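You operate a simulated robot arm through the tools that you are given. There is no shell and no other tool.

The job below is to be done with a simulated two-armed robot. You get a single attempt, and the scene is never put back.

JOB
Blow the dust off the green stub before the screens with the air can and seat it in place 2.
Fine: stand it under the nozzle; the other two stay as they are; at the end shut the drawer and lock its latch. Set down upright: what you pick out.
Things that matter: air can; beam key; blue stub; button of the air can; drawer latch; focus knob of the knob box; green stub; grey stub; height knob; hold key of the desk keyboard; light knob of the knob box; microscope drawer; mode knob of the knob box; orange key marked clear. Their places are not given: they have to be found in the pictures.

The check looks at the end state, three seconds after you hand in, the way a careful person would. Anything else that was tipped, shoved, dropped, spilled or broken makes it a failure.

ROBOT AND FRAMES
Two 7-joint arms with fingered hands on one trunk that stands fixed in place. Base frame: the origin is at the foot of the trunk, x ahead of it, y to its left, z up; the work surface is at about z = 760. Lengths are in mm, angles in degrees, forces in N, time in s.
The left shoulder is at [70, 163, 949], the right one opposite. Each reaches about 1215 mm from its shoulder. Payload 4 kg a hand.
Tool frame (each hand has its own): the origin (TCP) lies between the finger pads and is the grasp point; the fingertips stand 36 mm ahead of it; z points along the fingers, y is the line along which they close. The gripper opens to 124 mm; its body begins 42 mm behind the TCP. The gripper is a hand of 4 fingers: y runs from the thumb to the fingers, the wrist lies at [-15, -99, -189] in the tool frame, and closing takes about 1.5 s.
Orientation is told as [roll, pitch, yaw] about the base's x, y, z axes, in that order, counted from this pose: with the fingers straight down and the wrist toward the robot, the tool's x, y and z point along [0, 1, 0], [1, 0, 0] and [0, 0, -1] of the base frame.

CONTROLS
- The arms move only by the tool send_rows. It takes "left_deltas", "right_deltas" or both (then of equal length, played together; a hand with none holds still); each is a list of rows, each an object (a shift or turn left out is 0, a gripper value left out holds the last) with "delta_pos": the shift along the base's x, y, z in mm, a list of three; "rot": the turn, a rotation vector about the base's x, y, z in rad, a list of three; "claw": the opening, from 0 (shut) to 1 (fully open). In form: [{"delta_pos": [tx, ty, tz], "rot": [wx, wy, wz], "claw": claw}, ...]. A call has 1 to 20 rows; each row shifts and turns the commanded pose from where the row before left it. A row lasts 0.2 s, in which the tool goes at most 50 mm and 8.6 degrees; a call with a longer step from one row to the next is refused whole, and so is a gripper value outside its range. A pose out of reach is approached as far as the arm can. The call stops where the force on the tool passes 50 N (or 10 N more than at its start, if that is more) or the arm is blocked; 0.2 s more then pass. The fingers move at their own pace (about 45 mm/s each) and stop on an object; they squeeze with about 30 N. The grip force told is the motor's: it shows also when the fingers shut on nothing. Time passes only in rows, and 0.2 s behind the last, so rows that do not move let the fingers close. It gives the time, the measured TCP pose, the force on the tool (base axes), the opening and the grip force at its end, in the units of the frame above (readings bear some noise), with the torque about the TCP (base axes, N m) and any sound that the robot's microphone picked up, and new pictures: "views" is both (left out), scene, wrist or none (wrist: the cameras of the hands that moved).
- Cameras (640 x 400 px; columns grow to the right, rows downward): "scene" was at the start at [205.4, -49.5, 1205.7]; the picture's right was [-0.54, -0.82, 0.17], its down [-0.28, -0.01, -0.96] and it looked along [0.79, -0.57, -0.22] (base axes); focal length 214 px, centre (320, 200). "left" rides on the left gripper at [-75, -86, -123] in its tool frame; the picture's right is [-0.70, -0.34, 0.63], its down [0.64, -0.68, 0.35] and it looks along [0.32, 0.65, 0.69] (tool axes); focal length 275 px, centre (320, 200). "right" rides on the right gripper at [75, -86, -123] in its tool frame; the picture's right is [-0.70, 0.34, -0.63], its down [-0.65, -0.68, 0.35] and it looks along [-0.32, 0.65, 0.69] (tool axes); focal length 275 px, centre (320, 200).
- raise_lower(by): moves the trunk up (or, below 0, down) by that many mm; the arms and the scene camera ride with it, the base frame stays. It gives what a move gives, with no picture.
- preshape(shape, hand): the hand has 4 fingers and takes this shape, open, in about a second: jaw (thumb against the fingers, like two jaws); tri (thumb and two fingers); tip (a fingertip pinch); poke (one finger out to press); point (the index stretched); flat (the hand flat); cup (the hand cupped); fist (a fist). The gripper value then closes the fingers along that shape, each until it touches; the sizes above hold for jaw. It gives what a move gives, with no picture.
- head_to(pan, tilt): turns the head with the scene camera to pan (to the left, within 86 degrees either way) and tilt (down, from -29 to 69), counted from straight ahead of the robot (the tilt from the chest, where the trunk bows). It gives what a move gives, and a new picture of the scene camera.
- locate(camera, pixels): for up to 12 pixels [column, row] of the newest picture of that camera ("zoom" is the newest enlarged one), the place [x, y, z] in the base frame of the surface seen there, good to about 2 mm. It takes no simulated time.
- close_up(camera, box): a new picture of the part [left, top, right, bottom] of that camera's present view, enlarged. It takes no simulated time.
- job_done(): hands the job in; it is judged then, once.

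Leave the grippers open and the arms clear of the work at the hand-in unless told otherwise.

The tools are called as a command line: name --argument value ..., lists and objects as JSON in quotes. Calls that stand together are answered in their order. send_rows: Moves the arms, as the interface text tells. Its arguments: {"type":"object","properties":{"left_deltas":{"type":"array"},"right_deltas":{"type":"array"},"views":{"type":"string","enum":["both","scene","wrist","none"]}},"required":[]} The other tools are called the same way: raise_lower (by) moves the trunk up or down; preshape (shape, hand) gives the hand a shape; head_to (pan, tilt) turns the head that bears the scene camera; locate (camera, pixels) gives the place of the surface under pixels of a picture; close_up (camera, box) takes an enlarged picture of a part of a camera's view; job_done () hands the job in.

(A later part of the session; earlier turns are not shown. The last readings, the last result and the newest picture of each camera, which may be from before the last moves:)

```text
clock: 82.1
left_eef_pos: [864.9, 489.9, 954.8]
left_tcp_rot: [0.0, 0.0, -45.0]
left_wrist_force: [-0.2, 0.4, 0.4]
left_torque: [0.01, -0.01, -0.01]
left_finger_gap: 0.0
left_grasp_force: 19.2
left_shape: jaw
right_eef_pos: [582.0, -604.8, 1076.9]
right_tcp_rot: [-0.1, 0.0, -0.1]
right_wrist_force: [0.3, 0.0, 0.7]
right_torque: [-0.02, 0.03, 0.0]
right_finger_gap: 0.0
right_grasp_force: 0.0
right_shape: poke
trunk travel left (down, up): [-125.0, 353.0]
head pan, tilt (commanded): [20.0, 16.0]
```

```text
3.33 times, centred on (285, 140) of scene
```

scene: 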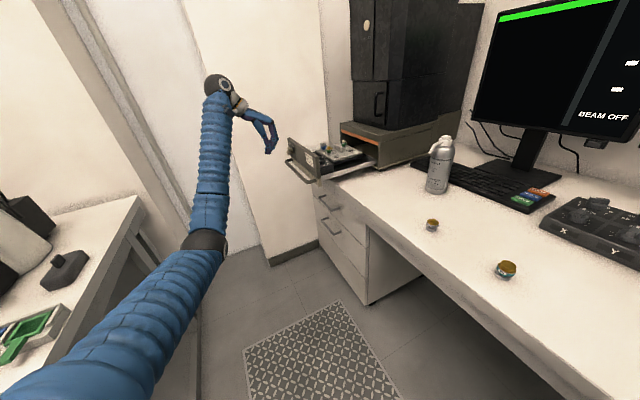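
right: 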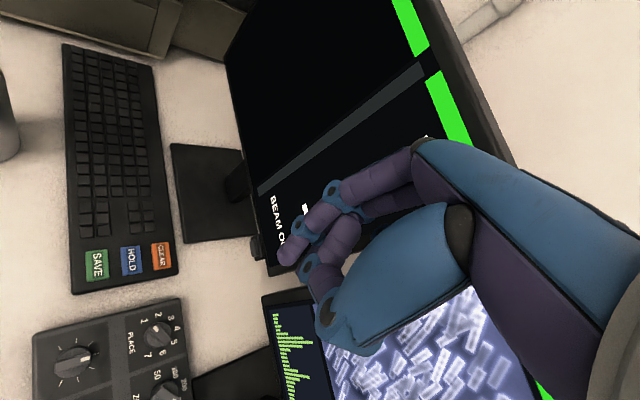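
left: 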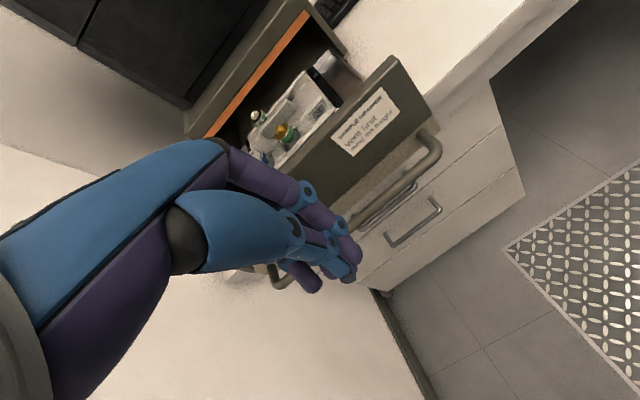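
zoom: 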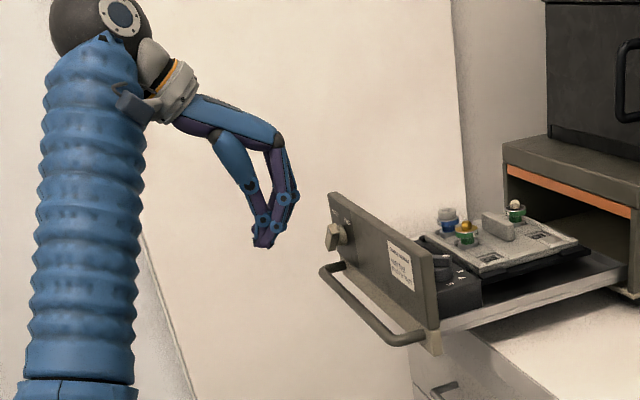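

The closed hand's middle joints protrude furthest. I lower it to TCP z≈868 so those joints meet the panel near z≈888, above the handle bar, then approach along the drawer's axis.

send_rows --left_deltas '[{"delta_pos": [-8, -8, -30], "rot": [0, 0, 0.06]}, {"delta_pos": [0, 0, -30], "rot": [0, 0, 0.06]}, {"delta_pos": [0, 0, -26]}, {"delta_pos": [14, -14, 0]}, {"delta_pos": [14, -14, 0]}, {"delta_pos": [14, -14, 0]}, {}]' --views "both"

close_up --camera "scene" --box '[240, 100, 350, 200]'

```text
clock: 83.7
left_eef_pos: [898.9, 440.4, 870.4]
left_tcp_rot: [0.1, 0.0, -38.1]
left_wrist_force: [-0.7, -0.7, 0.1]
left_torque: [-0.03, -0.01, 0.0]
left_finger_gap: 0.0
left_grasp_force: 29.5
left_shape: jaw
right_eef_pos: [583.1, -605.2, 1076.7]
right_tcp_rot: [0.0, -0.1, -0.1]
right_wrist_force: [0.7, 0.0, 0.3]
right_torque: [0.02, -0.01, -0.01]
right_finger_gap: 0.0
right_grasp_force: 0.0
right_shape: poke
trunk travel left (down, up): [-125.0, 353.0]
head pan, tilt (commanded): [20.0, 16.0]
```

scene: 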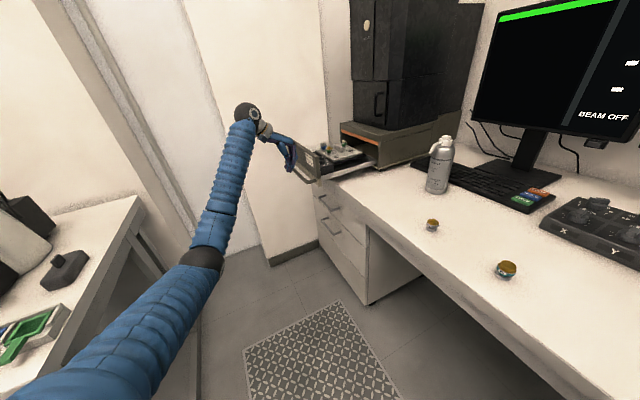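
left: 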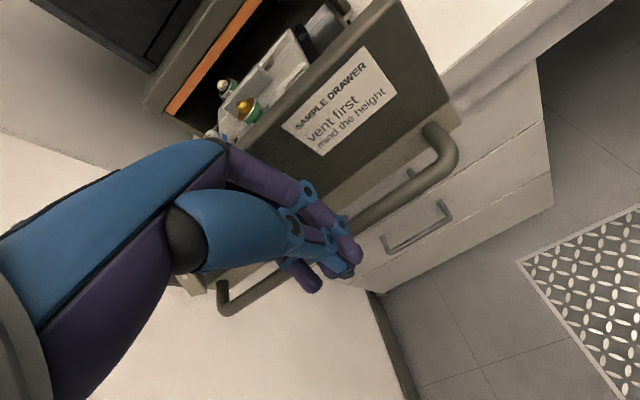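

```text
4.00 times, centred on (295, 150) of scene
```

zoom: 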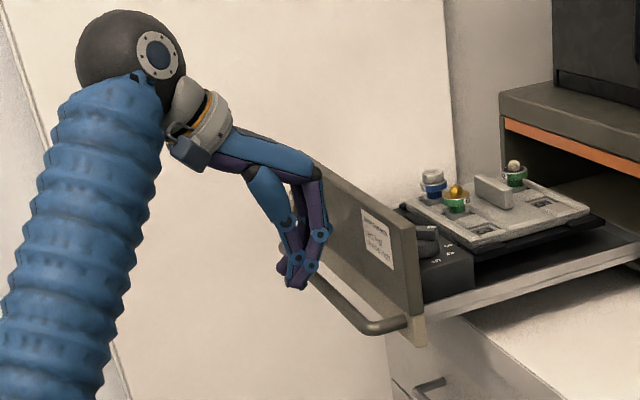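

Tips pass above the bar. I go on slowly until the knuckles touch the panel.

send_rows --left_deltas '[{"delta_pos": [5, -5, 0]}, {"delta_pos": [5, -5, 0]}, {"delta_pos": [5, -5, 0]}, {"delta_pos": [5, -5, 0]}, {"delta_pos": [5, -5, 0]}, {"delta_pos": [5, -5, 0]}]' --views "wrist"

close_up --camera "scene" --box '[240, 100, 350, 200]'

```text
clock: 85.1
left_eef_pos: [928.5, 412.4, 870.2]
left_tcp_rot: [0.0, 0.0, -38.2]
left_wrist_force: [-0.8, 0.5, 0.5]
left_torque: [0.02, -0.03, -0.03]
left_finger_gap: 0.0
left_grasp_force: 30.4
left_shape: jaw
right_eef_pos: [581.7, -604.6, 1078.4]
right_tcp_rot: [0.1, 0.0, -0.1]
right_wrist_force: [1.1, -0.6, -0.4]
right_torque: [0.01, -0.01, -0.01]
right_finger_gap: 0.1
right_grasp_force: 0.0
right_shape: poke
trunk travel left (down, up): [-125.0, 353.0]
head pan, tilt (commanded): [20.0, 16.0]
```

left: 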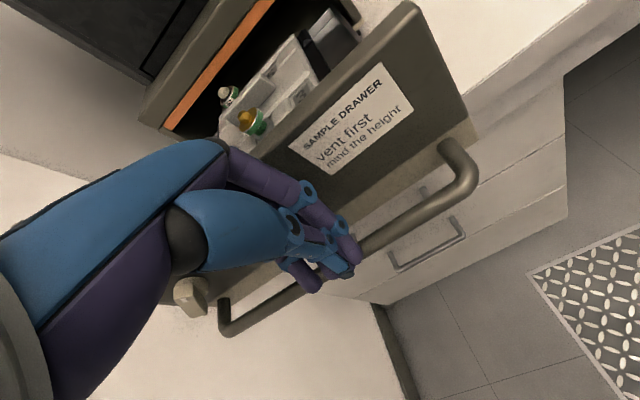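

```text
4.00 times, centred on (295, 150) of scene
```

zoom: 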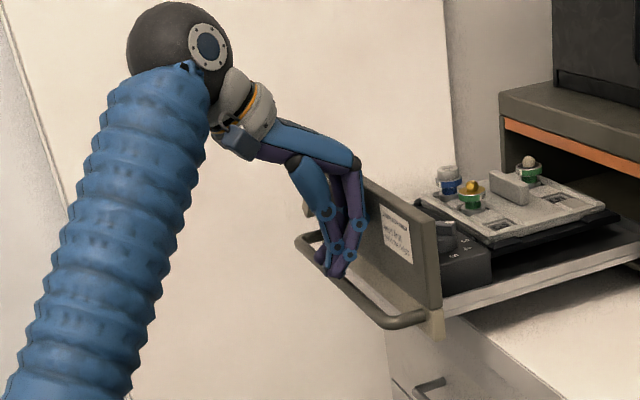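

The drawer is sliding in with hardly any force. I keep pushing steadily along its axis.

send_rows --left_deltas '[{"delta_pos": [5.5, -5.6, 0]}, {"delta_pos": [6, -6.1, 0]}, {"delta_pos": [6, -6.1, 0]}, {"delta_pos": [6, -6.1, 0]}, {"delta_pos": [6, -6.1, 0]}, {"delta_pos": [6, -6.1, 0]}, {"delta_pos": [6, -6.1, 0]}, {"delta_pos": [6, -6.1, 0]}, {"delta_pos": [6, -6.1, 0]}, {"delta_pos": [6, -6.1, 0]}, {"delta_pos": [6, -6.1, 0]}, {"delta_pos": [6, -6.1, 0]}]' --views "both"

close_up --camera "scene" --box '[260, 100, 390, 200]'

```text
clock: 87.7
left_eef_pos: [1000.1, 339.0, 869.7]
left_tcp_rot: [-0.1, 0.0, -38.1]
left_wrist_force: [0.3, 0.0, 0.7]
left_torque: [-0.01, 0.03, 0.03]
left_finger_gap: 0.0
left_grasp_force: 30.3
left_shape: jaw
right_eef_pos: [582.1, -604.3, 1077.3]
right_tcp_rot: [-0.1, 0.1, 0.1]
right_wrist_force: [-0.1, -0.2, -0.3]
right_torque: [-0.05, -0.05, 0.03]
right_finger_gap: 0.0
right_grasp_force: 0.0
right_shape: poke
trunk travel left (down, up): [-125.0, 353.0]
head pan, tilt (commanded): [20.0, 16.0]
```

scene: 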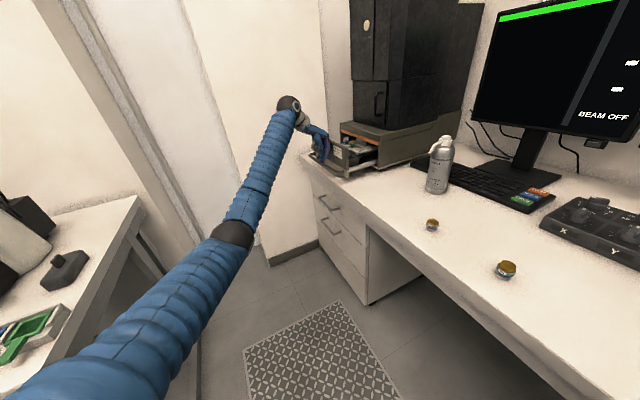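
left: 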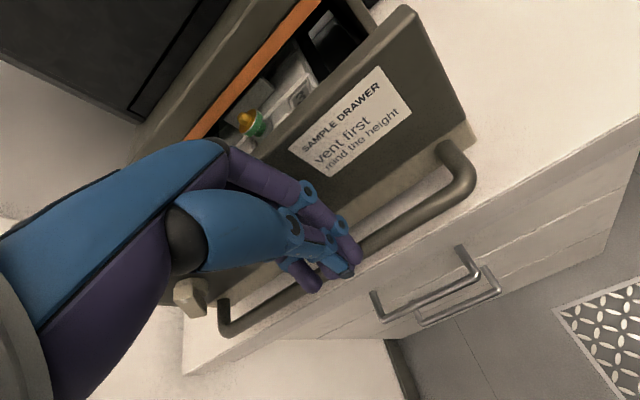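

```text
4.00 times, centred on (325, 150) of scene
```

zoom: 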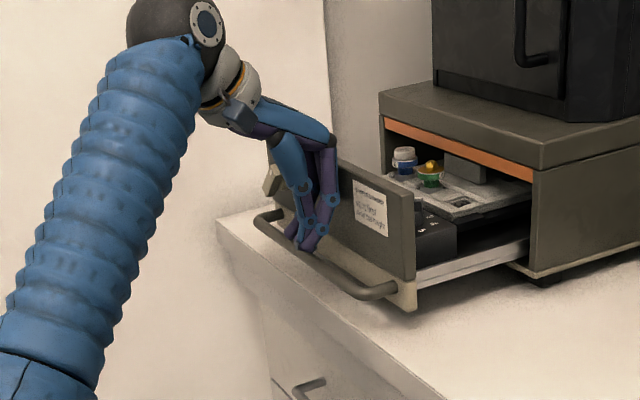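

It glides in, stubs standing upright below the lip. I keep going, a bit slower.

send_rows --left_deltas '[{"delta_pos": [5, -5.1, 0]}, {"delta_pos": [5, -5.1, 0]}, {"delta_pos": [5, -5.1, 0]}, {"delta_pos": [5, -5.1, 0]}, {"delta_pos": [5, -5.1, 0]}, {"delta_pos": [5, -5.1, 0]}, {"delta_pos": [5, -5.1, 0]}, {"delta_pos": [5, -5.1, 0]}, {"delta_pos": [5, -5.1, 0]}, {"delta_pos": [5, -5.1, 0]}]' --views "both"

close_up --camera "scene" --box '[280, 90, 410, 190]'

```text
clock: 89.9
left_eef_pos: [1052.0, 288.5, 869.7]
left_tcp_rot: [0.0, 0.1, -38.1]
left_wrist_force: [0.2, -0.5, -0.2]
left_torque: [0.01, 0.02, -0.01]
left_finger_gap: 0.0
left_grasp_force: 30.0
left_shape: jaw
right_eef_pos: [582.3, -605.4, 1077.2]
right_tcp_rot: [0.0, 0.0, -0.1]
right_wrist_force: [0.1, -0.5, -0.6]
right_torque: [0.0, 0.0, 0.03]
right_finger_gap: 0.0
right_grasp_force: 0.1
right_shape: poke
trunk travel left (down, up): [-125.0, 353.0]
head pan, tilt (commanded): [20.0, 16.0]
```

scene: 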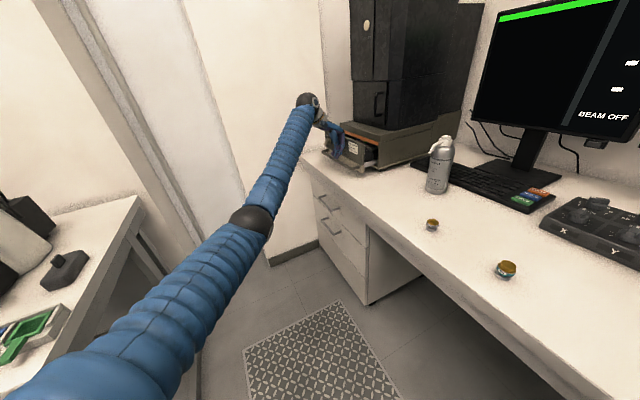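
left: 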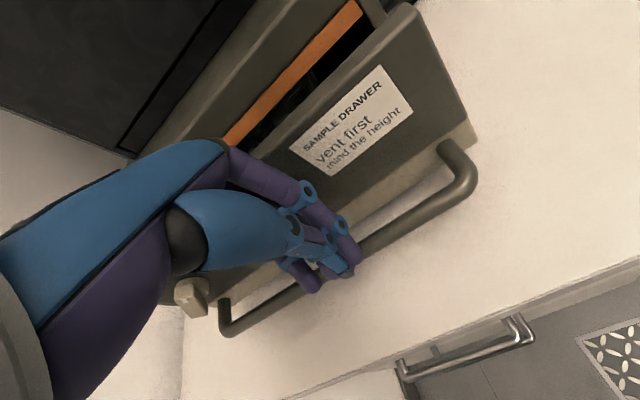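

```text
4.00 times, centred on (345, 140) of scene
```

zoom: 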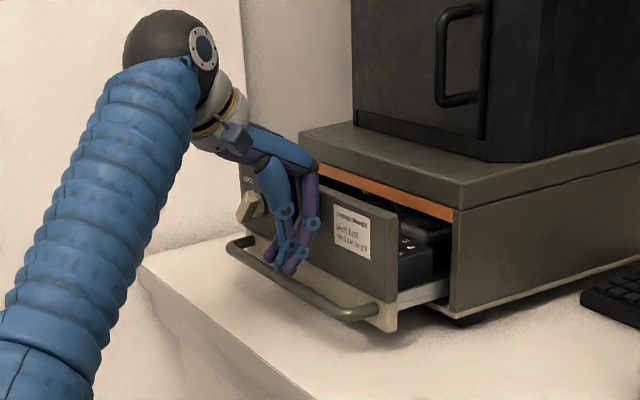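

About 75 mm left. I continue gently.

send_rows --left_deltas '[{"delta_pos": [4, -4.1, 0]}, {"delta_pos": [4, -4.1, 0]}, {"delta_pos": [4, -4.1, 0]}, {"delta_pos": [4, -4.1, 0]}, {"delta_pos": [4, -4.1, 0]}, {"delta_pos": [4, -4.1, 0]}, {"delta_pos": [4, -4.1, 0]}, {"delta_pos": [4, -4.1, 0]}, {"delta_pos": [4, -4.1, 0]}, {"delta_pos": [3, -3.1, 0]}]' --views "both"

close_up --camera "scene" --box '[300, 90, 400, 180]'

```text
clock: 92.1
left_eef_pos: [1088.5, 247.4, 869.6]
left_tcp_rot: [-0.1, 0.1, -38.0]
left_wrist_force: [-0.2, 1.2, 0.5]
left_torque: [-0.03, -0.03, 0.01]
left_finger_gap: 0.0
left_grasp_force: 29.6
left_shape: jaw
right_eef_pos: [581.8, -605.5, 1077.3]
right_tcp_rot: [0.1, 0.0, 0.0]
right_wrist_force: [0.4, -0.6, 0.3]
right_torque: [-0.03, 0.01, -0.01]
right_finger_gap: 0.3
right_grasp_force: 0.1
right_shape: poke
trunk travel left (down, up): [-125.0, 353.0]
head pan, tilt (commanded): [20.0, 16.0]
```

scene: 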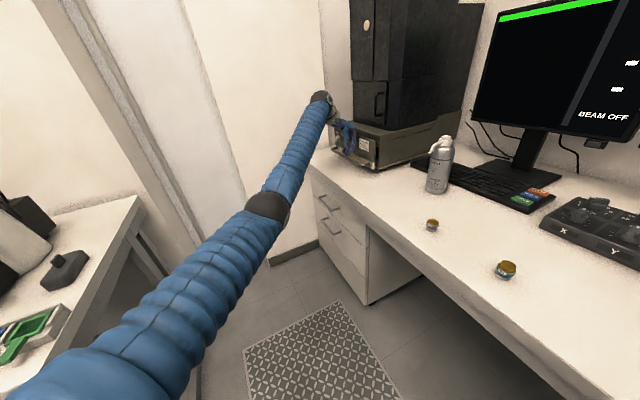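
left: 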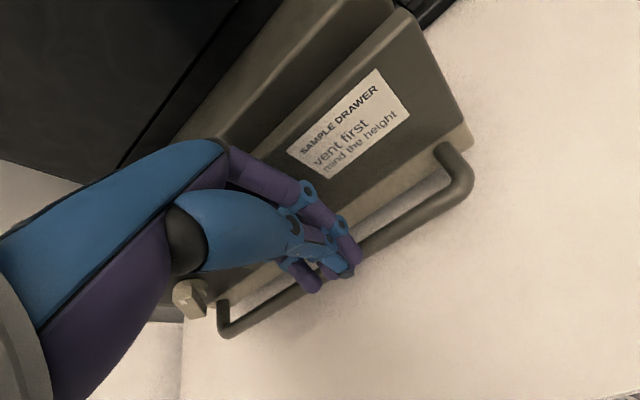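

```text
4.44 times, centred on (350, 135) of scene
```

zoom: 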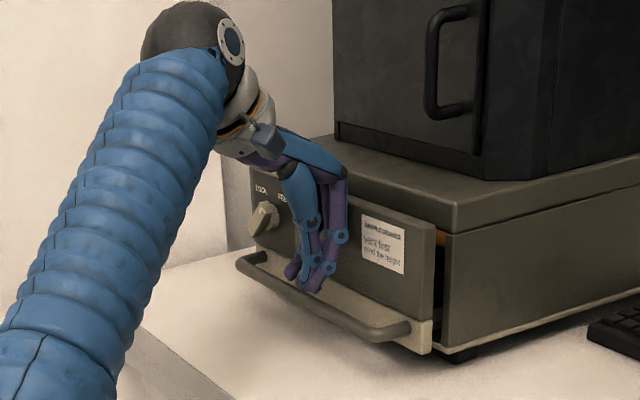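

Only a narrow gap is left. I push on in small steps until it seats.

send_rows --left_deltas '[{"delta_pos": [2, -2, 0]}, {"delta_pos": [2, -2, 0]}, {"delta_pos": [2, -2, 0]}, {"delta_pos": [2, -2, 0]}, {"delta_pos": [1.5, -1.5, 0]}, {"delta_pos": [1.5, -1.5, 0]}]' --views "wrist"

close_up --camera "scene" --box '[300, 90, 400, 180]'

```text
clock: 93.5
left_eef_pos: [1099.4, 238.3, 868.7]
left_tcp_rot: [0.0, 0.0, -38.1]
left_wrist_force: [-0.4, 0.6, 0.8]
left_torque: [-0.01, -0.02, 0.0]
left_finger_gap: 0.0
left_grasp_force: 30.1
left_shape: jaw
right_eef_pos: [580.9, -605.3, 1077.4]
right_tcp_rot: [0.0, 0.0, 0.0]
right_wrist_force: [-0.4, 0.0, 0.8]
right_torque: [-0.01, 0.0, 0.03]
right_finger_gap: 0.0
right_grasp_force: 0.0
right_shape: poke
trunk travel left (down, up): [-125.0, 353.0]
head pan, tilt (commanded): [20.0, 16.0]
```

left: 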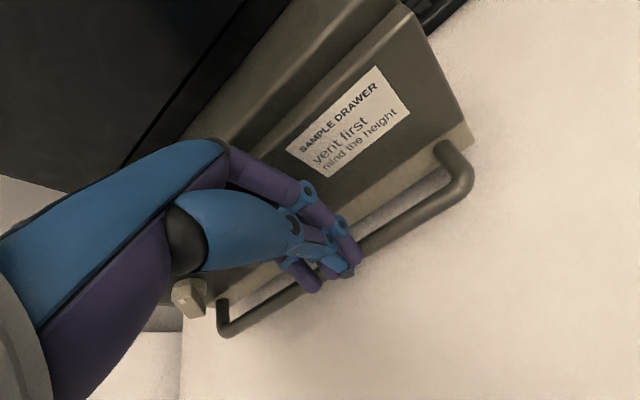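

```text
4.44 times, centred on (350, 135) of scene
```

zoom: 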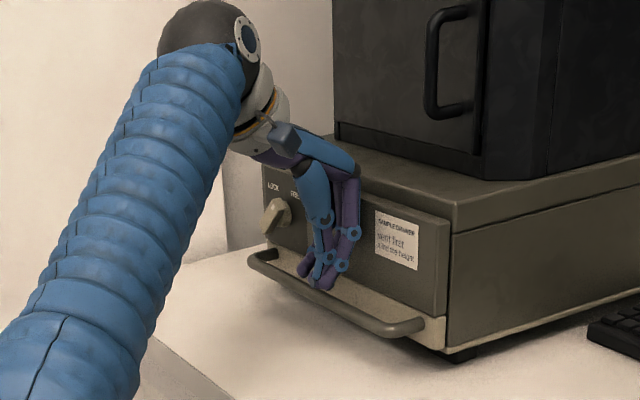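

It looks flush. I push a few more millimetres to feel the stop.

send_rows --left_deltas '[{"delta_pos": [1, -1, 0]}, {"delta_pos": [1, -1, 0]}, {"delta_pos": [1, -1, 0]}, {}]' --views "wrist"

close_up --camera "scene" --box '[355, 120, 385, 150]'

```text
clock: 94.5
left_eef_pos: [1102.1, 236.8, 868.7]
left_tcp_rot: [0.0, 0.0, -38.0]
left_wrist_force: [-11.4, 7.1, 1.3]
left_torque: [-0.11, -0.2, 0.13]
left_finger_gap: 0.0
left_grasp_force: 30.2
left_shape: jaw
right_eef_pos: [580.1, -604.2, 1077.7]
right_tcp_rot: [0.1, 0.0, 0.0]
right_wrist_force: [0.6, 0.2, -0.2]
right_torque: [0.02, 0.02, 0.03]
right_finger_gap: 0.0
right_grasp_force: 0.0
right_shape: poke
trunk travel left (down, up): [-125.0, 353.0]
head pan, tilt (commanded): [20.0, 16.0]
```

left: 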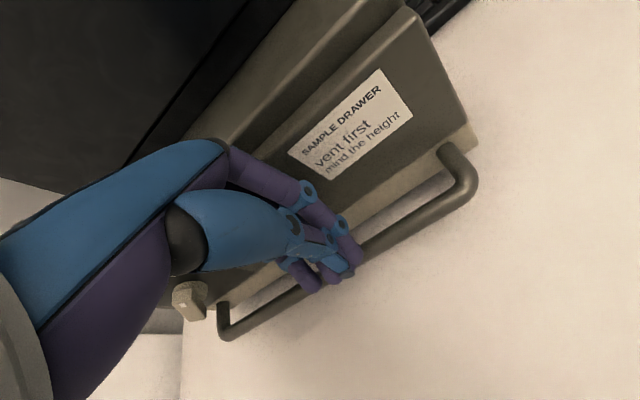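

```text
13.33 times, centred on (370, 135) of scene
```

zoom: 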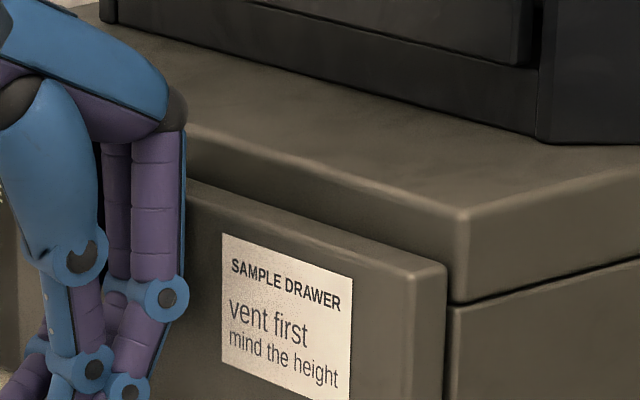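

Force 13 N: something stopped. I verify whether the drawer is fully home by locating panel face, slab front and side gap.

locate --camera "zoom" --pixels '[[400, 320], [420, 280], [440, 290], [430, 225], [350, 190], [446, 340], [480, 330], [475, 250], [250, 200], [300, 260], [175, 110], [168, 298]]'

close_up --camera "scene" --box '[365, 130, 390, 165]'

```text
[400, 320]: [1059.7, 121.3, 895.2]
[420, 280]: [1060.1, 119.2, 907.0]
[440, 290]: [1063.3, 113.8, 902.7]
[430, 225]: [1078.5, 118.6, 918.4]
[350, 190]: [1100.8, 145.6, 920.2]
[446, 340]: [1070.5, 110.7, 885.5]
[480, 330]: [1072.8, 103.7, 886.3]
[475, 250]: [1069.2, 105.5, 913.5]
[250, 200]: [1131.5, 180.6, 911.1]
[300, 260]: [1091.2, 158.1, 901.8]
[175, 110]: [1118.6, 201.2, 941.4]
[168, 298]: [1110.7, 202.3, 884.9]
```

```text
11.43 times, centred on (378, 148) of scene
```

zoom: 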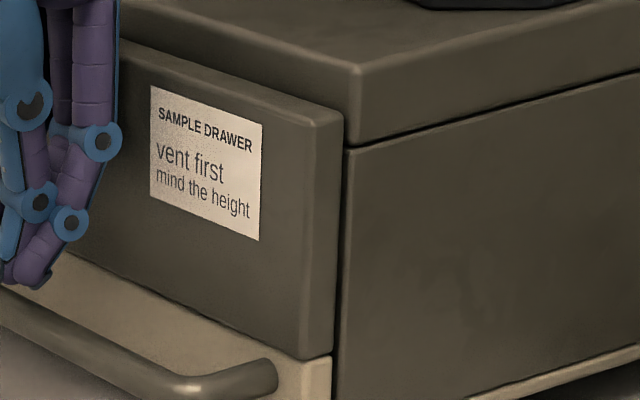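

Panel face is at the expected closed position (14 mm in front of the slab), so the drawer is shut. I back the hand off and lift it.

send_rows --left_deltas '[{"delta_pos": [-8, 8, 0]}, {"delta_pos": [-20, 20, 0]}, {"delta_pos": [-20, 20, 10]}, {"delta_pos": [-20, 20, 30]}, {"delta_pos": [-15, 15, 40]}, {"delta_pos": [-10, 15, 40]}, {}]' --views "both"

close_up --camera "scene" --box '[315, 100, 400, 175]'

preshape --shape "poke" --hand "left"

```text
clock: 96.1
left_eef_pos: [1009.8, 334.7, 987.3]
left_tcp_rot: [0.0, 0.0, -38.0]
left_wrist_force: [-0.1, -0.3, 0.4]
left_torque: [0.02, 0.0, 0.03]
left_finger_gap: 0.2
left_grasp_force: 30.2
left_shape: jaw
right_eef_pos: [582.2, -604.8, 1077.2]
right_tcp_rot: [-0.1, 0.1, -0.1]
right_wrist_force: [0.5, -0.8, -1.0]
right_torque: [-0.01, 0.0, -0.01]
right_finger_gap: 0.1
right_grasp_force: 0.0
right_shape: poke
trunk travel left (down, up): [-125.0, 353.0]
head pan, tilt (commanded): [20.0, 16.0]
```

scene: 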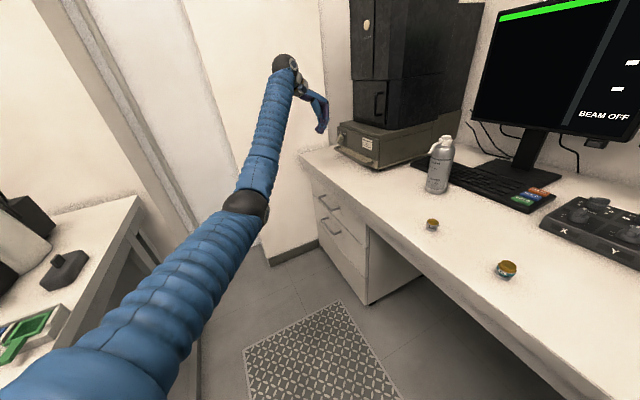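
left: 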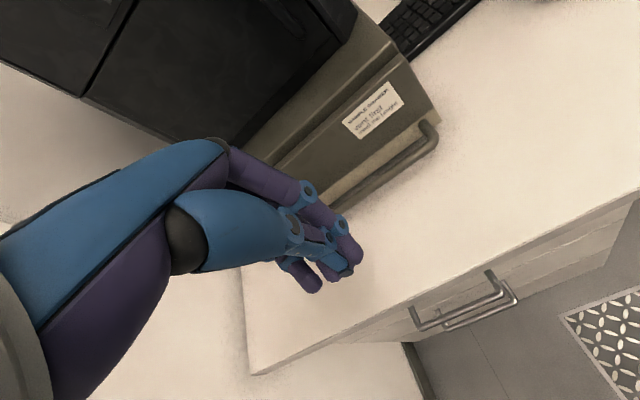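

```text
5.33 times, centred on (358, 138) of scene
```

zoom: 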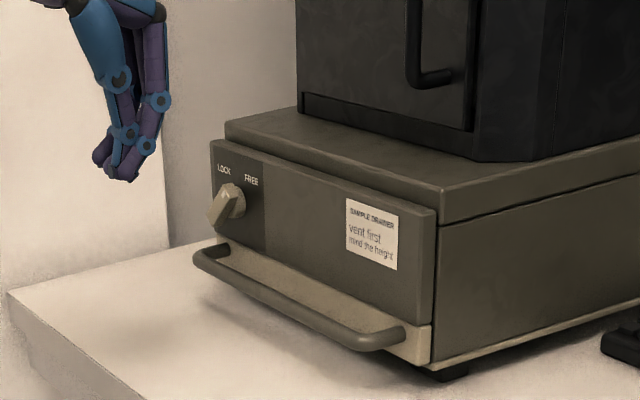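

```text
clock: 97.0
left_eef_pos: [1011.3, 334.6, 987.3]
left_tcp_rot: [0.1, 0.0, -38.2]
left_wrist_force: [0.2, 1.2, -0.2]
left_torque: [-0.01, 0.0, 0.01]
left_finger_gap: 0.0
left_grasp_force: 0.1
left_shape: poke
right_eef_pos: [581.4, -604.6, 1077.1]
right_tcp_rot: [-0.1, -0.1, 0.0]
right_wrist_force: [0.3, 0.0, -0.4]
right_torque: [-0.04, 0.03, -0.01]
right_finger_gap: 0.0
right_grasp_force: 0.1
right_shape: poke
trunk travel left (down, up): [-125.0, 353.0]
head pan, tilt (commanded): [20.0, 16.0]
```

The drawer is shut. I zoom on the latch at about scene (342,142).

close_up --camera "scene" --box '[334, 128, 354, 150]'

close_up --camera "left" --box '[180, 100, 420, 330]'

```text
16.00 times, centred on (344, 139) of scene
```

zoom: 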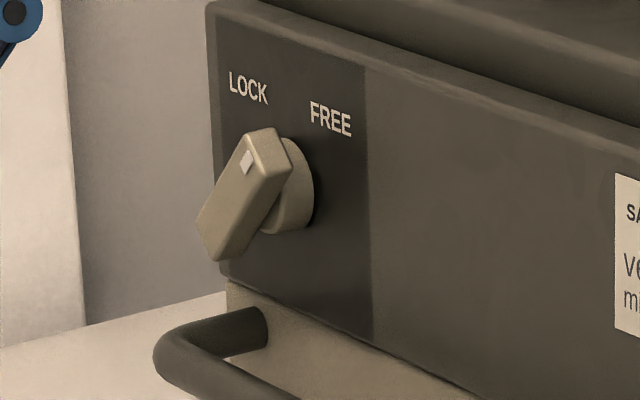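

```text
1.74 times, centred on (300, 215) of left
```

zoom: 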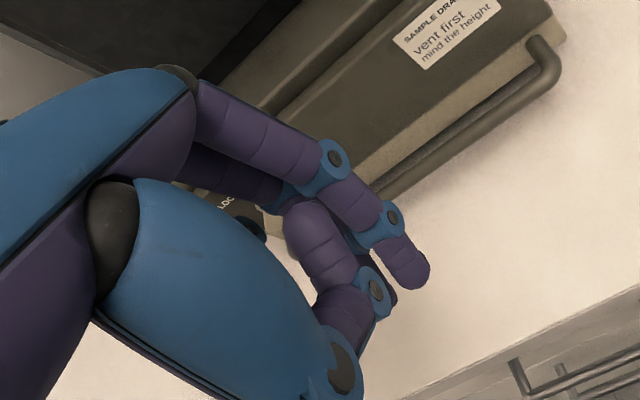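

close_up --camera "scene" --box '[334, 128, 354, 150]'

locate --camera "zoom" --pixels '[[249, 90], [330, 120], [245, 165], [262, 145], [240, 195], [215, 235], [270, 180], [235, 240], [205, 225], [300, 200], [280, 140], [330, 200]]'

```text
16.00 times, centred on (344, 139) of scene
```

zoom: 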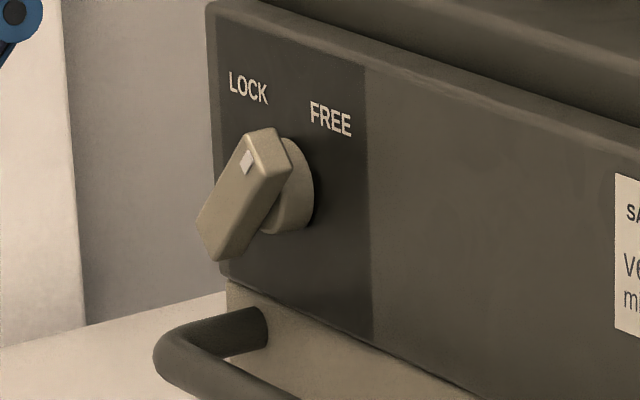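

```text
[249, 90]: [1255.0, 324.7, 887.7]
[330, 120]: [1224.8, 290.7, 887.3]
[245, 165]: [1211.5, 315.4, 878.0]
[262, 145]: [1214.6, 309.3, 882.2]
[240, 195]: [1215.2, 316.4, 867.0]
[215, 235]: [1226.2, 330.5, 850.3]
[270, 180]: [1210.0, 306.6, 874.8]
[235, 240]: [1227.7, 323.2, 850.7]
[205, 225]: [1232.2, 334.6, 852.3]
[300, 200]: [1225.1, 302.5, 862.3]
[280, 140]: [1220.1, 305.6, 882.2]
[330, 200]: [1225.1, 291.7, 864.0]
```

Latch centre is about (u=1092, z=865) on the panel with the lever 45° right of vertical (FREE); LOCK is 45° left. I will push the lever's upper end from the right, up and over to the left with a poking finger. First I pitch the left hand forward 65° (yaw −25°) at a standoff 80 mm from the latch.

send_rows --left_deltas '[{"delta_pos": [0, 0, 0], "rot": [0, 0, 0.1135]}, {"delta_pos": [0, 0, 0], "rot": [0, 0, 0.1135]}, {"delta_pos": [6, 4, -8], "rot": [-0.0532, -0.1142, 0]}, {"delta_pos": [10, 4, -11], "rot": [-0.0532, -0.1142, 0]}, {"delta_pos": [12, 4, -11], "rot": [-0.0532, -0.1142, 0]}, {"delta_pos": [12, 4, -11], "rot": [-0.0532, -0.1142, 0]}, {"delta_pos": [12, 4, -11], "rot": [-0.0532, -0.1142, 0]}, {"delta_pos": [12, 4, -11], "rot": [-0.0532, -0.1142, 0]}, {"delta_pos": [12, 3, -11], "rot": [-0.0532, -0.1142, 0]}, {"delta_pos": [12, 3, -11], "rot": [-0.0532, -0.1142, 0]}, {"delta_pos": [10, 2, -8], "rot": [-0.0532, -0.1142, 0]}, {}, {}]' --views "both"

close_up --camera "scene" --box '[300, 90, 400, 170]'

```text
clock: 99.8
left_eef_pos: [1108.2, 363.2, 894.1]
left_tcp_rot: [0.1, -65.1, -25.3]
left_wrist_force: [0.4, -0.5, -0.3]
left_torque: [-0.01, 0.02, -0.02]
left_finger_gap: 0.0
left_grasp_force: 0.0
left_shape: poke
right_eef_pos: [582.5, -603.9, 1077.8]
right_tcp_rot: [0.0, 0.1, -0.1]
right_wrist_force: [0.2, 0.2, 0.7]
right_torque: [-0.01, -0.02, 0.0]
right_finger_gap: 0.0
right_grasp_force: 0.0
right_shape: poke
trunk travel left (down, up): [-125.0, 353.0]
head pan, tilt (commanded): [20.0, 16.0]
```

scene: 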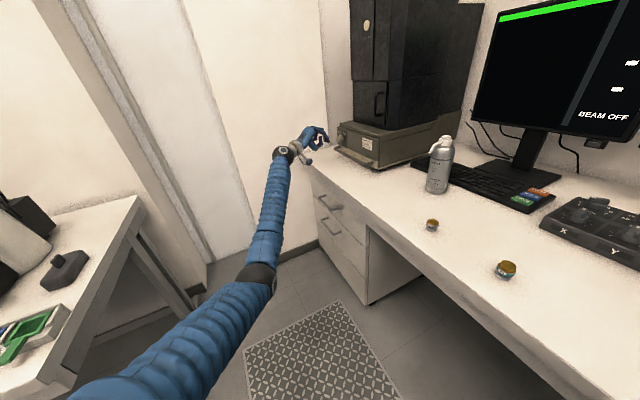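
left: 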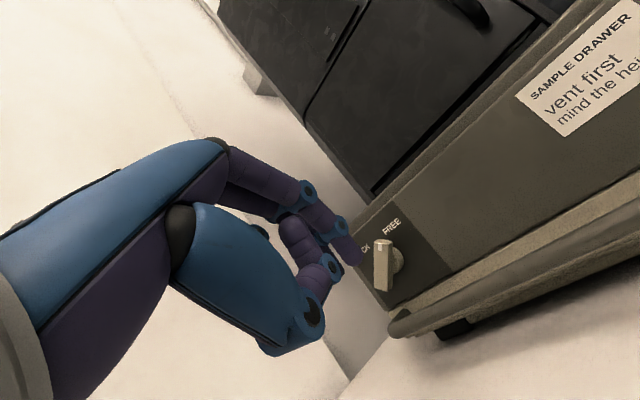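

```text
5.00 times, centred on (350, 130) of scene
```

zoom: 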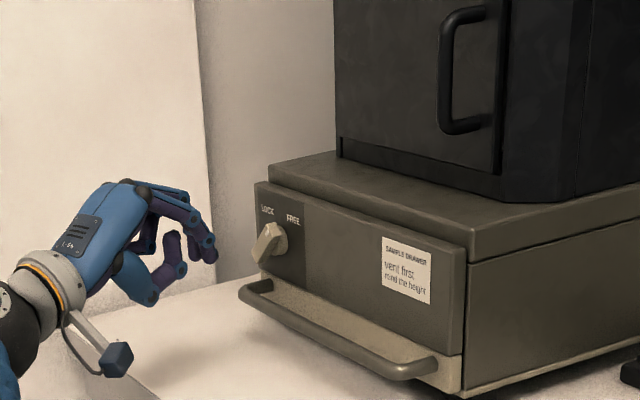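

I see the latch in the left picture at (387,262) and the fingertip at about (357,252). I zoom and locate both.

close_up --camera "left" --box '[280, 180, 440, 320]'

```text
2.86 times, centred on (360, 250) of left
```

zoom: 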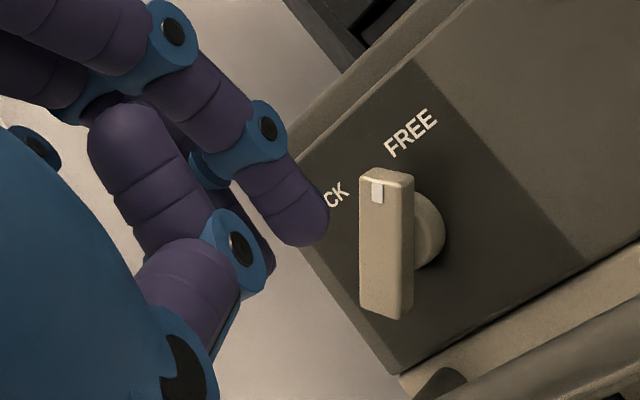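

locate --camera "zoom" --pixels '[[310, 230], [300, 240], [320, 210], [285, 200], [265, 255], [270, 270], [385, 180], [370, 190], [405, 185], [385, 250], [365, 300], [400, 310]]'

locate --camera "zoom" --pixels '[[430, 240], [415, 130], [335, 195], [440, 280], [430, 215], [425, 265], [460, 230], [400, 240], [375, 305], [250, 130], [170, 30], [385, 170]]'

```text
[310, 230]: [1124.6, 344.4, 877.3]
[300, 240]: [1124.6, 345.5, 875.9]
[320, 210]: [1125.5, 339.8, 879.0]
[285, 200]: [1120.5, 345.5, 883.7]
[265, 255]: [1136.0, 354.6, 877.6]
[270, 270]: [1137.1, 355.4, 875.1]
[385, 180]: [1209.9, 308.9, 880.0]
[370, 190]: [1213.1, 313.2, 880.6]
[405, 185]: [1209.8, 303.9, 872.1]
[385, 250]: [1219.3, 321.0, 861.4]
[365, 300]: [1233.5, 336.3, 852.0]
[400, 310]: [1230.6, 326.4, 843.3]
```

```text
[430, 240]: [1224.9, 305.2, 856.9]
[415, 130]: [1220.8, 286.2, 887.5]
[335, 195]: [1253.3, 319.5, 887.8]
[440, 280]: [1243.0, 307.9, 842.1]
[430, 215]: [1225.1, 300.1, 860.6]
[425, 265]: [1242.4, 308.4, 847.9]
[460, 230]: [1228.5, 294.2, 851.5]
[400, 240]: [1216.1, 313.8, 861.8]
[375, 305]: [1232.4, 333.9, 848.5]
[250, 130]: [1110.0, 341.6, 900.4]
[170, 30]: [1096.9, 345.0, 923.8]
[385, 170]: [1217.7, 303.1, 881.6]
```

Two fingers are out; the left one leads (tip about u=1061). I lower 16 mm and advance 60 mm toward the panel, staying right of the lever.

send_rows --left_deltas '[{"delta_pos": [0, 0, -8]}, {"delta_pos": [0, 0, -8]}, {"delta_pos": [10, -10, 0]}, {"delta_pos": [11, -11, 0]}, {"delta_pos": [11, -11, 0]}, {"delta_pos": [10, -10, 0]}, {}]' --views "both"

close_up --camera "left" --box '[280, 180, 440, 320]'

close_up --camera "scene" --box '[325, 120, 365, 155]'

```text
clock: 101.4
left_eef_pos: [1151.1, 321.1, 880.5]
left_tcp_rot: [0.1, -64.9, -25.2]
left_wrist_force: [-0.4, -0.1, -0.4]
left_torque: [0.02, 0.0, 0.03]
left_finger_gap: 0.0
left_grasp_force: 0.1
left_shape: poke
right_eef_pos: [581.4, -605.2, 1078.4]
right_tcp_rot: [0.0, -0.1, 0.0]
right_wrist_force: [0.7, 0.8, 0.6]
right_torque: [0.0, 0.0, 0.03]
right_finger_gap: 0.1
right_grasp_force: 0.2
right_shape: poke
trunk travel left (down, up): [-125.0, 353.0]
head pan, tilt (commanded): [20.0, 16.0]
```

scene: 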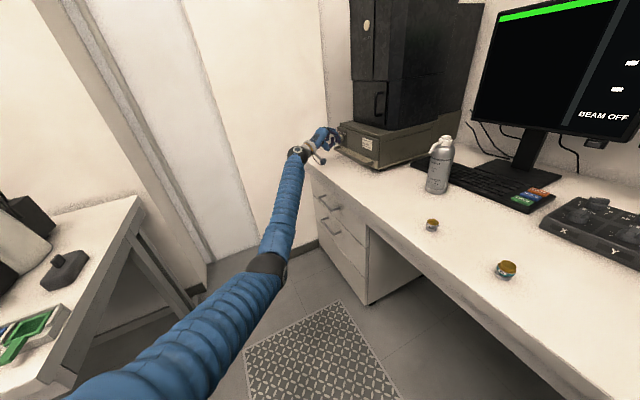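
left: 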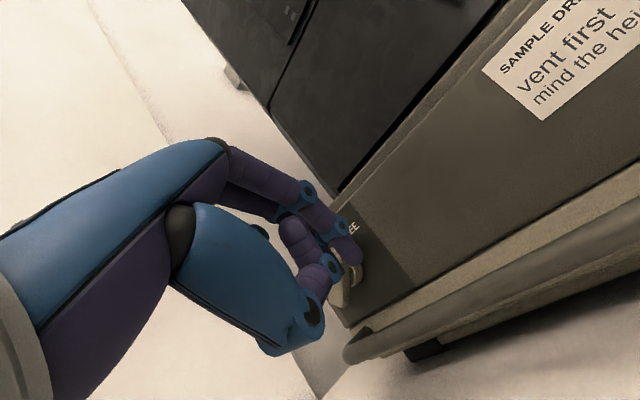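

```text
2.86 times, centred on (360, 250) of left
```

zoom: 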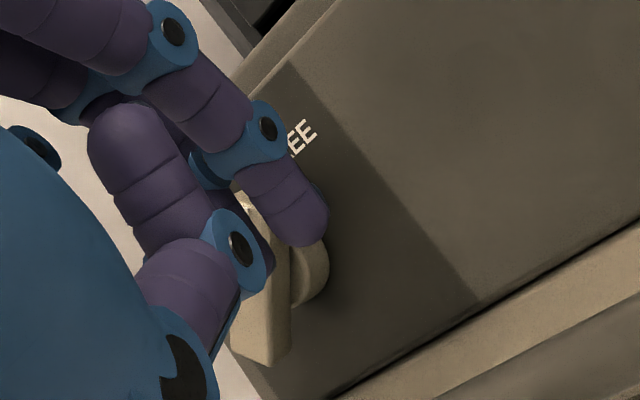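

```text
11.43 times, centred on (345, 138) of scene
```

zoom: 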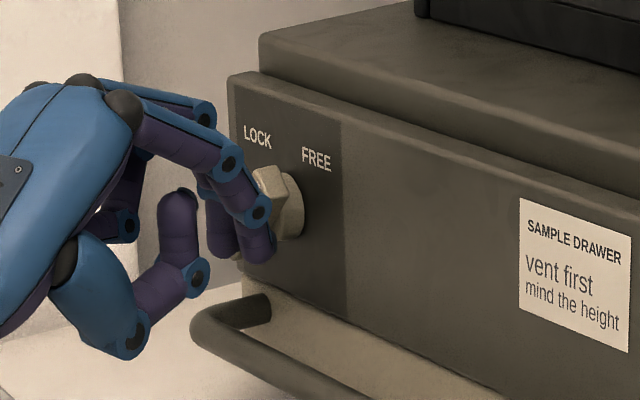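

The leading finger is right of the lever and level with the latch centre. I advance another 27 mm so it sits beside the lever.

send_rows --left_deltas '[{"delta_pos": [5, -5, 0]}, {"delta_pos": [5, -5, 0]}, {"delta_pos": [5, -5, 0]}, {"delta_pos": [4, -4, 0]}, {}]' --views "wrist"

close_up --camera "left" --box '[280, 180, 440, 320]'

close_up --camera "scene" --box '[325, 120, 365, 155]'

```text
clock: 102.6
left_eef_pos: [1170.3, 303.8, 880.0]
left_tcp_rot: [0.2, -64.9, -25.2]
left_wrist_force: [-0.3, 0.9, 0.0]
left_torque: [0.01, -0.02, -0.04]
left_finger_gap: 0.1
left_grasp_force: 0.0
left_shape: poke
right_eef_pos: [581.1, -604.6, 1078.9]
right_tcp_rot: [0.0, 0.1, 0.1]
right_wrist_force: [0.3, -1.5, -0.6]
right_torque: [0.01, -0.02, -0.02]
right_finger_gap: 0.0
right_grasp_force: 0.1
right_shape: poke
trunk travel left (down, up): [-125.0, 353.0]
head pan, tilt (commanded): [20.0, 16.0]
```

left: 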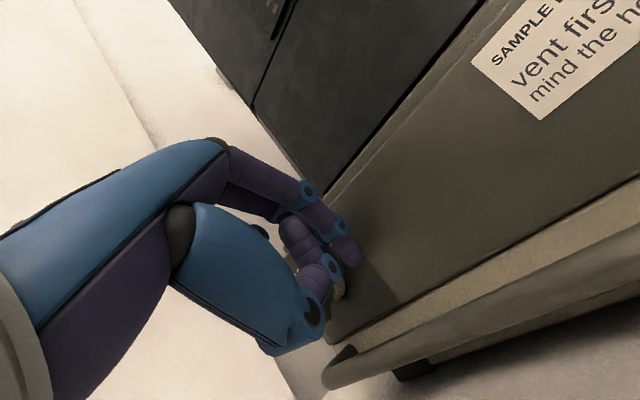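

```text
2.86 times, centred on (360, 250) of left
```

zoom: 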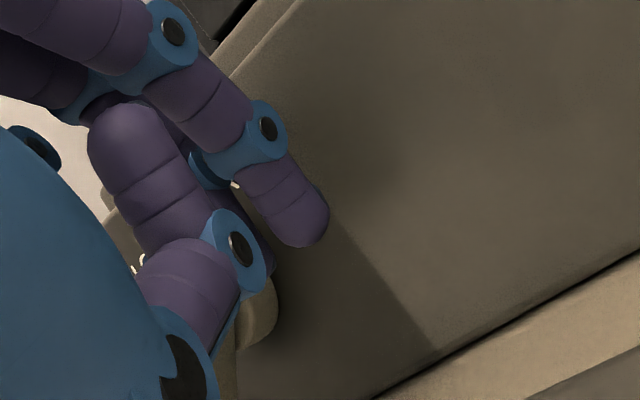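

```text
11.43 times, centred on (345, 138) of scene
```

zoom: 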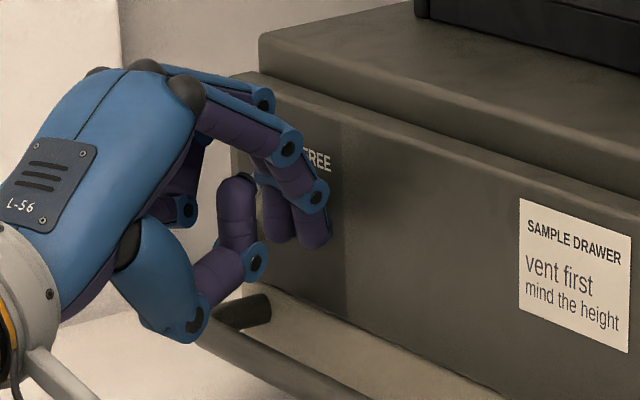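

The finger is beside the lever. I move it left toward contact, watching the force.

send_rows --left_deltas '[{"delta_pos": [2.5, 2.5, -0.5]}, {"delta_pos": [2.5, 2.5, -0.5]}, {"delta_pos": [1.4, 1.4, 0]}, {}]' --views "wrist"

close_up --camera "left" --box '[280, 180, 440, 320]'

```text
clock: 103.6
left_eef_pos: [1176.0, 310.8, 879.4]
left_tcp_rot: [0.1, -65.0, -25.2]
left_wrist_force: [1.1, -0.2, -0.7]
left_torque: [-0.02, -0.02, 0.0]
left_finger_gap: 0.2
left_grasp_force: 0.2
left_shape: poke
right_eef_pos: [581.6, -604.9, 1077.9]
right_tcp_rot: [0.0, 0.0, 0.1]
right_wrist_force: [-0.1, -0.5, -0.3]
right_torque: [-0.01, 0.01, 0.0]
right_finger_gap: 0.0
right_grasp_force: 0.1
right_shape: poke
trunk travel left (down, up): [-125.0, 353.0]
head pan, tilt (commanded): [20.0, 16.0]
```

left: 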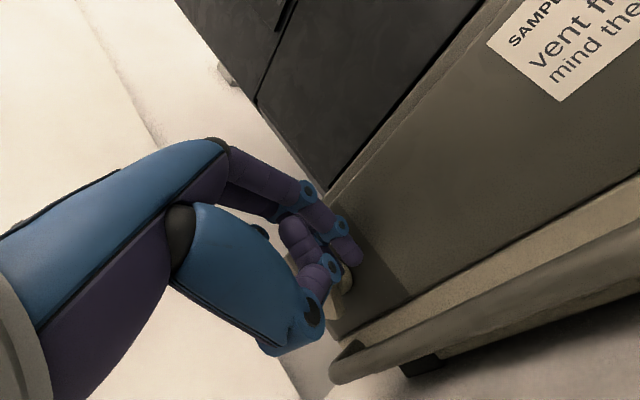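

```text
2.86 times, centred on (360, 250) of left
```

zoom: 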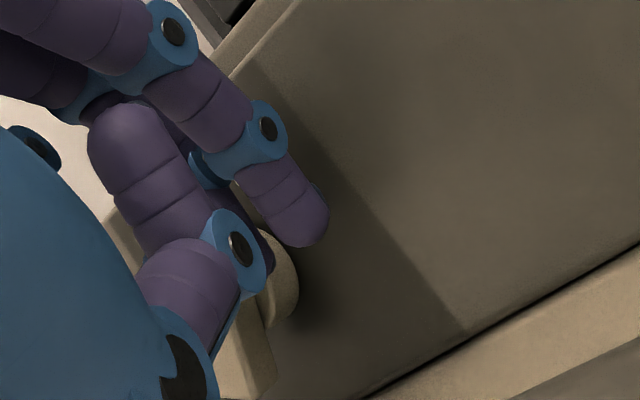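

I follow the arc: up with a slight leftward drift.

send_rows --left_deltas '[{"delta_pos": [0.4, 0.4, 1.5]}, {"delta_pos": [0.5, 0.5, 3]}, {"delta_pos": [0.5, 0.5, 3]}, {"delta_pos": [0.9, 0.9, 2.9]}, {"delta_pos": [1.0, 1.0, 2.4]}, {}]' --views "wrist"

close_up --camera "left" --box '[280, 180, 440, 320]'

close_up --camera "scene" --box '[325, 120, 365, 155]'

```text
clock: 105.0
left_eef_pos: [1179.0, 313.5, 892.0]
left_tcp_rot: [0.3, -64.9, -25.2]
left_wrist_force: [-0.1, 0.1, -0.5]
left_torque: [-0.02, 0.01, 0.05]
left_finger_gap: 0.0
left_grasp_force: 0.0
left_shape: poke
right_eef_pos: [582.0, -604.6, 1077.0]
right_tcp_rot: [0.0, 0.0, 0.0]
right_wrist_force: [1.2, 0.6, 1.0]
right_torque: [-0.02, -0.01, -0.02]
right_finger_gap: 0.0
right_grasp_force: 0.1
right_shape: poke
trunk travel left (down, up): [-125.0, 353.0]
head pan, tilt (commanded): [20.0, 16.0]
```

left: 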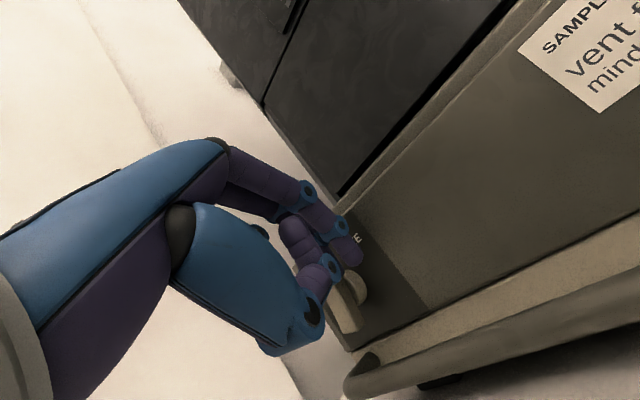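

```text
2.86 times, centred on (360, 250) of left
```

zoom: 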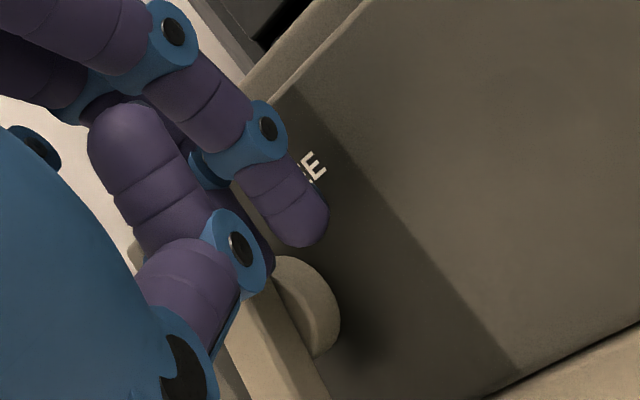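

```text
11.43 times, centred on (345, 138) of scene
```

zoom: 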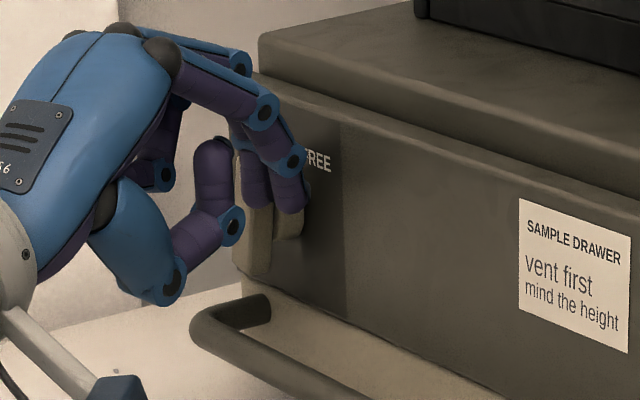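

The lever has swung to about vertical. I continue the arc over the top to the left.

send_rows --left_deltas '[{"delta_pos": [1.4, 1.4, 2.2]}, {"delta_pos": [1.4, 1.4, 2.2]}, {"delta_pos": [1.8, 1.8, 1.6]}, {"delta_pos": [1.8, 1.8, 1.6]}, {"delta_pos": [2, 2, 0.9]}, {"delta_pos": [2, 2, 0.9]}, {}]' --views "wrist"

close_up --camera "left" --box '[280, 180, 440, 320]'

close_up --camera "scene" --box '[325, 120, 365, 155]'

```text
clock: 106.6
left_eef_pos: [1189.3, 323.4, 902.6]
left_tcp_rot: [0.1, -65.0, -25.2]
left_wrist_force: [-1.0, -0.8, 0.2]
left_torque: [0.01, -0.01, -0.03]
left_finger_gap: 0.0
left_grasp_force: 0.0
left_shape: poke
right_eef_pos: [581.9, -605.5, 1077.3]
right_tcp_rot: [0.0, 0.0, 0.1]
right_wrist_force: [0.1, 0.8, -0.2]
right_torque: [0.0, -0.03, -0.01]
right_finger_gap: 0.0
right_grasp_force: 0.1
right_shape: poke
trunk travel left (down, up): [-125.0, 353.0]
head pan, tilt (commanded): [20.0, 16.0]
```

left: 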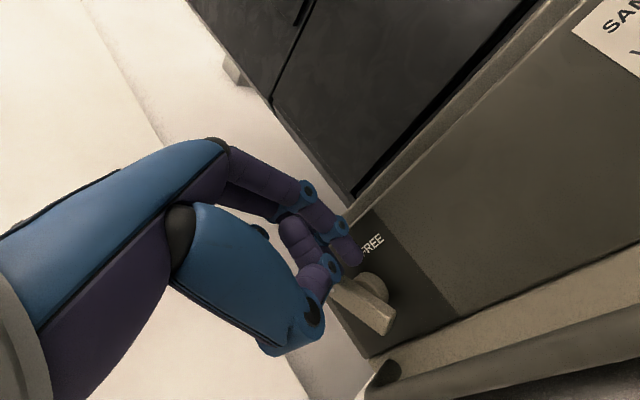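

```text
2.86 times, centred on (360, 250) of left
```

zoom: 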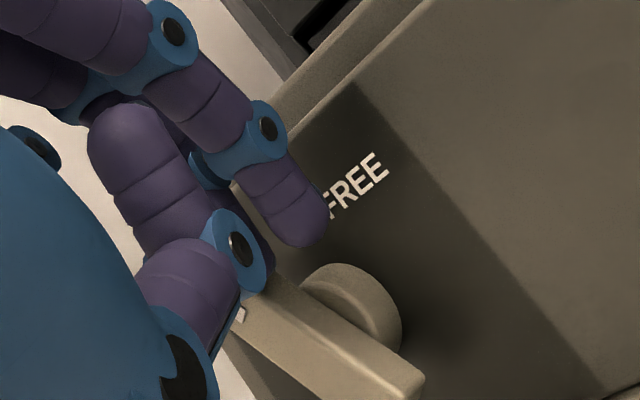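

```text
11.43 times, centred on (345, 138) of scene
```

zoom: 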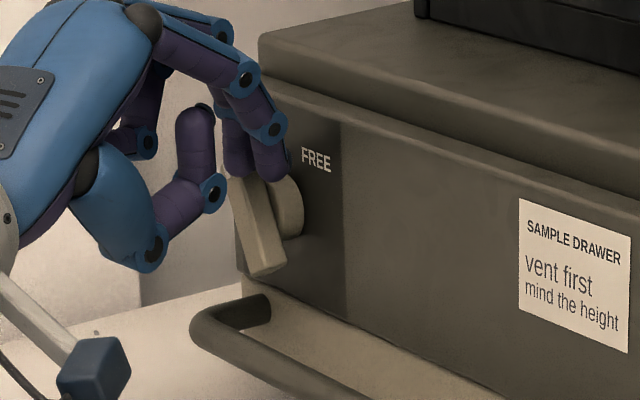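

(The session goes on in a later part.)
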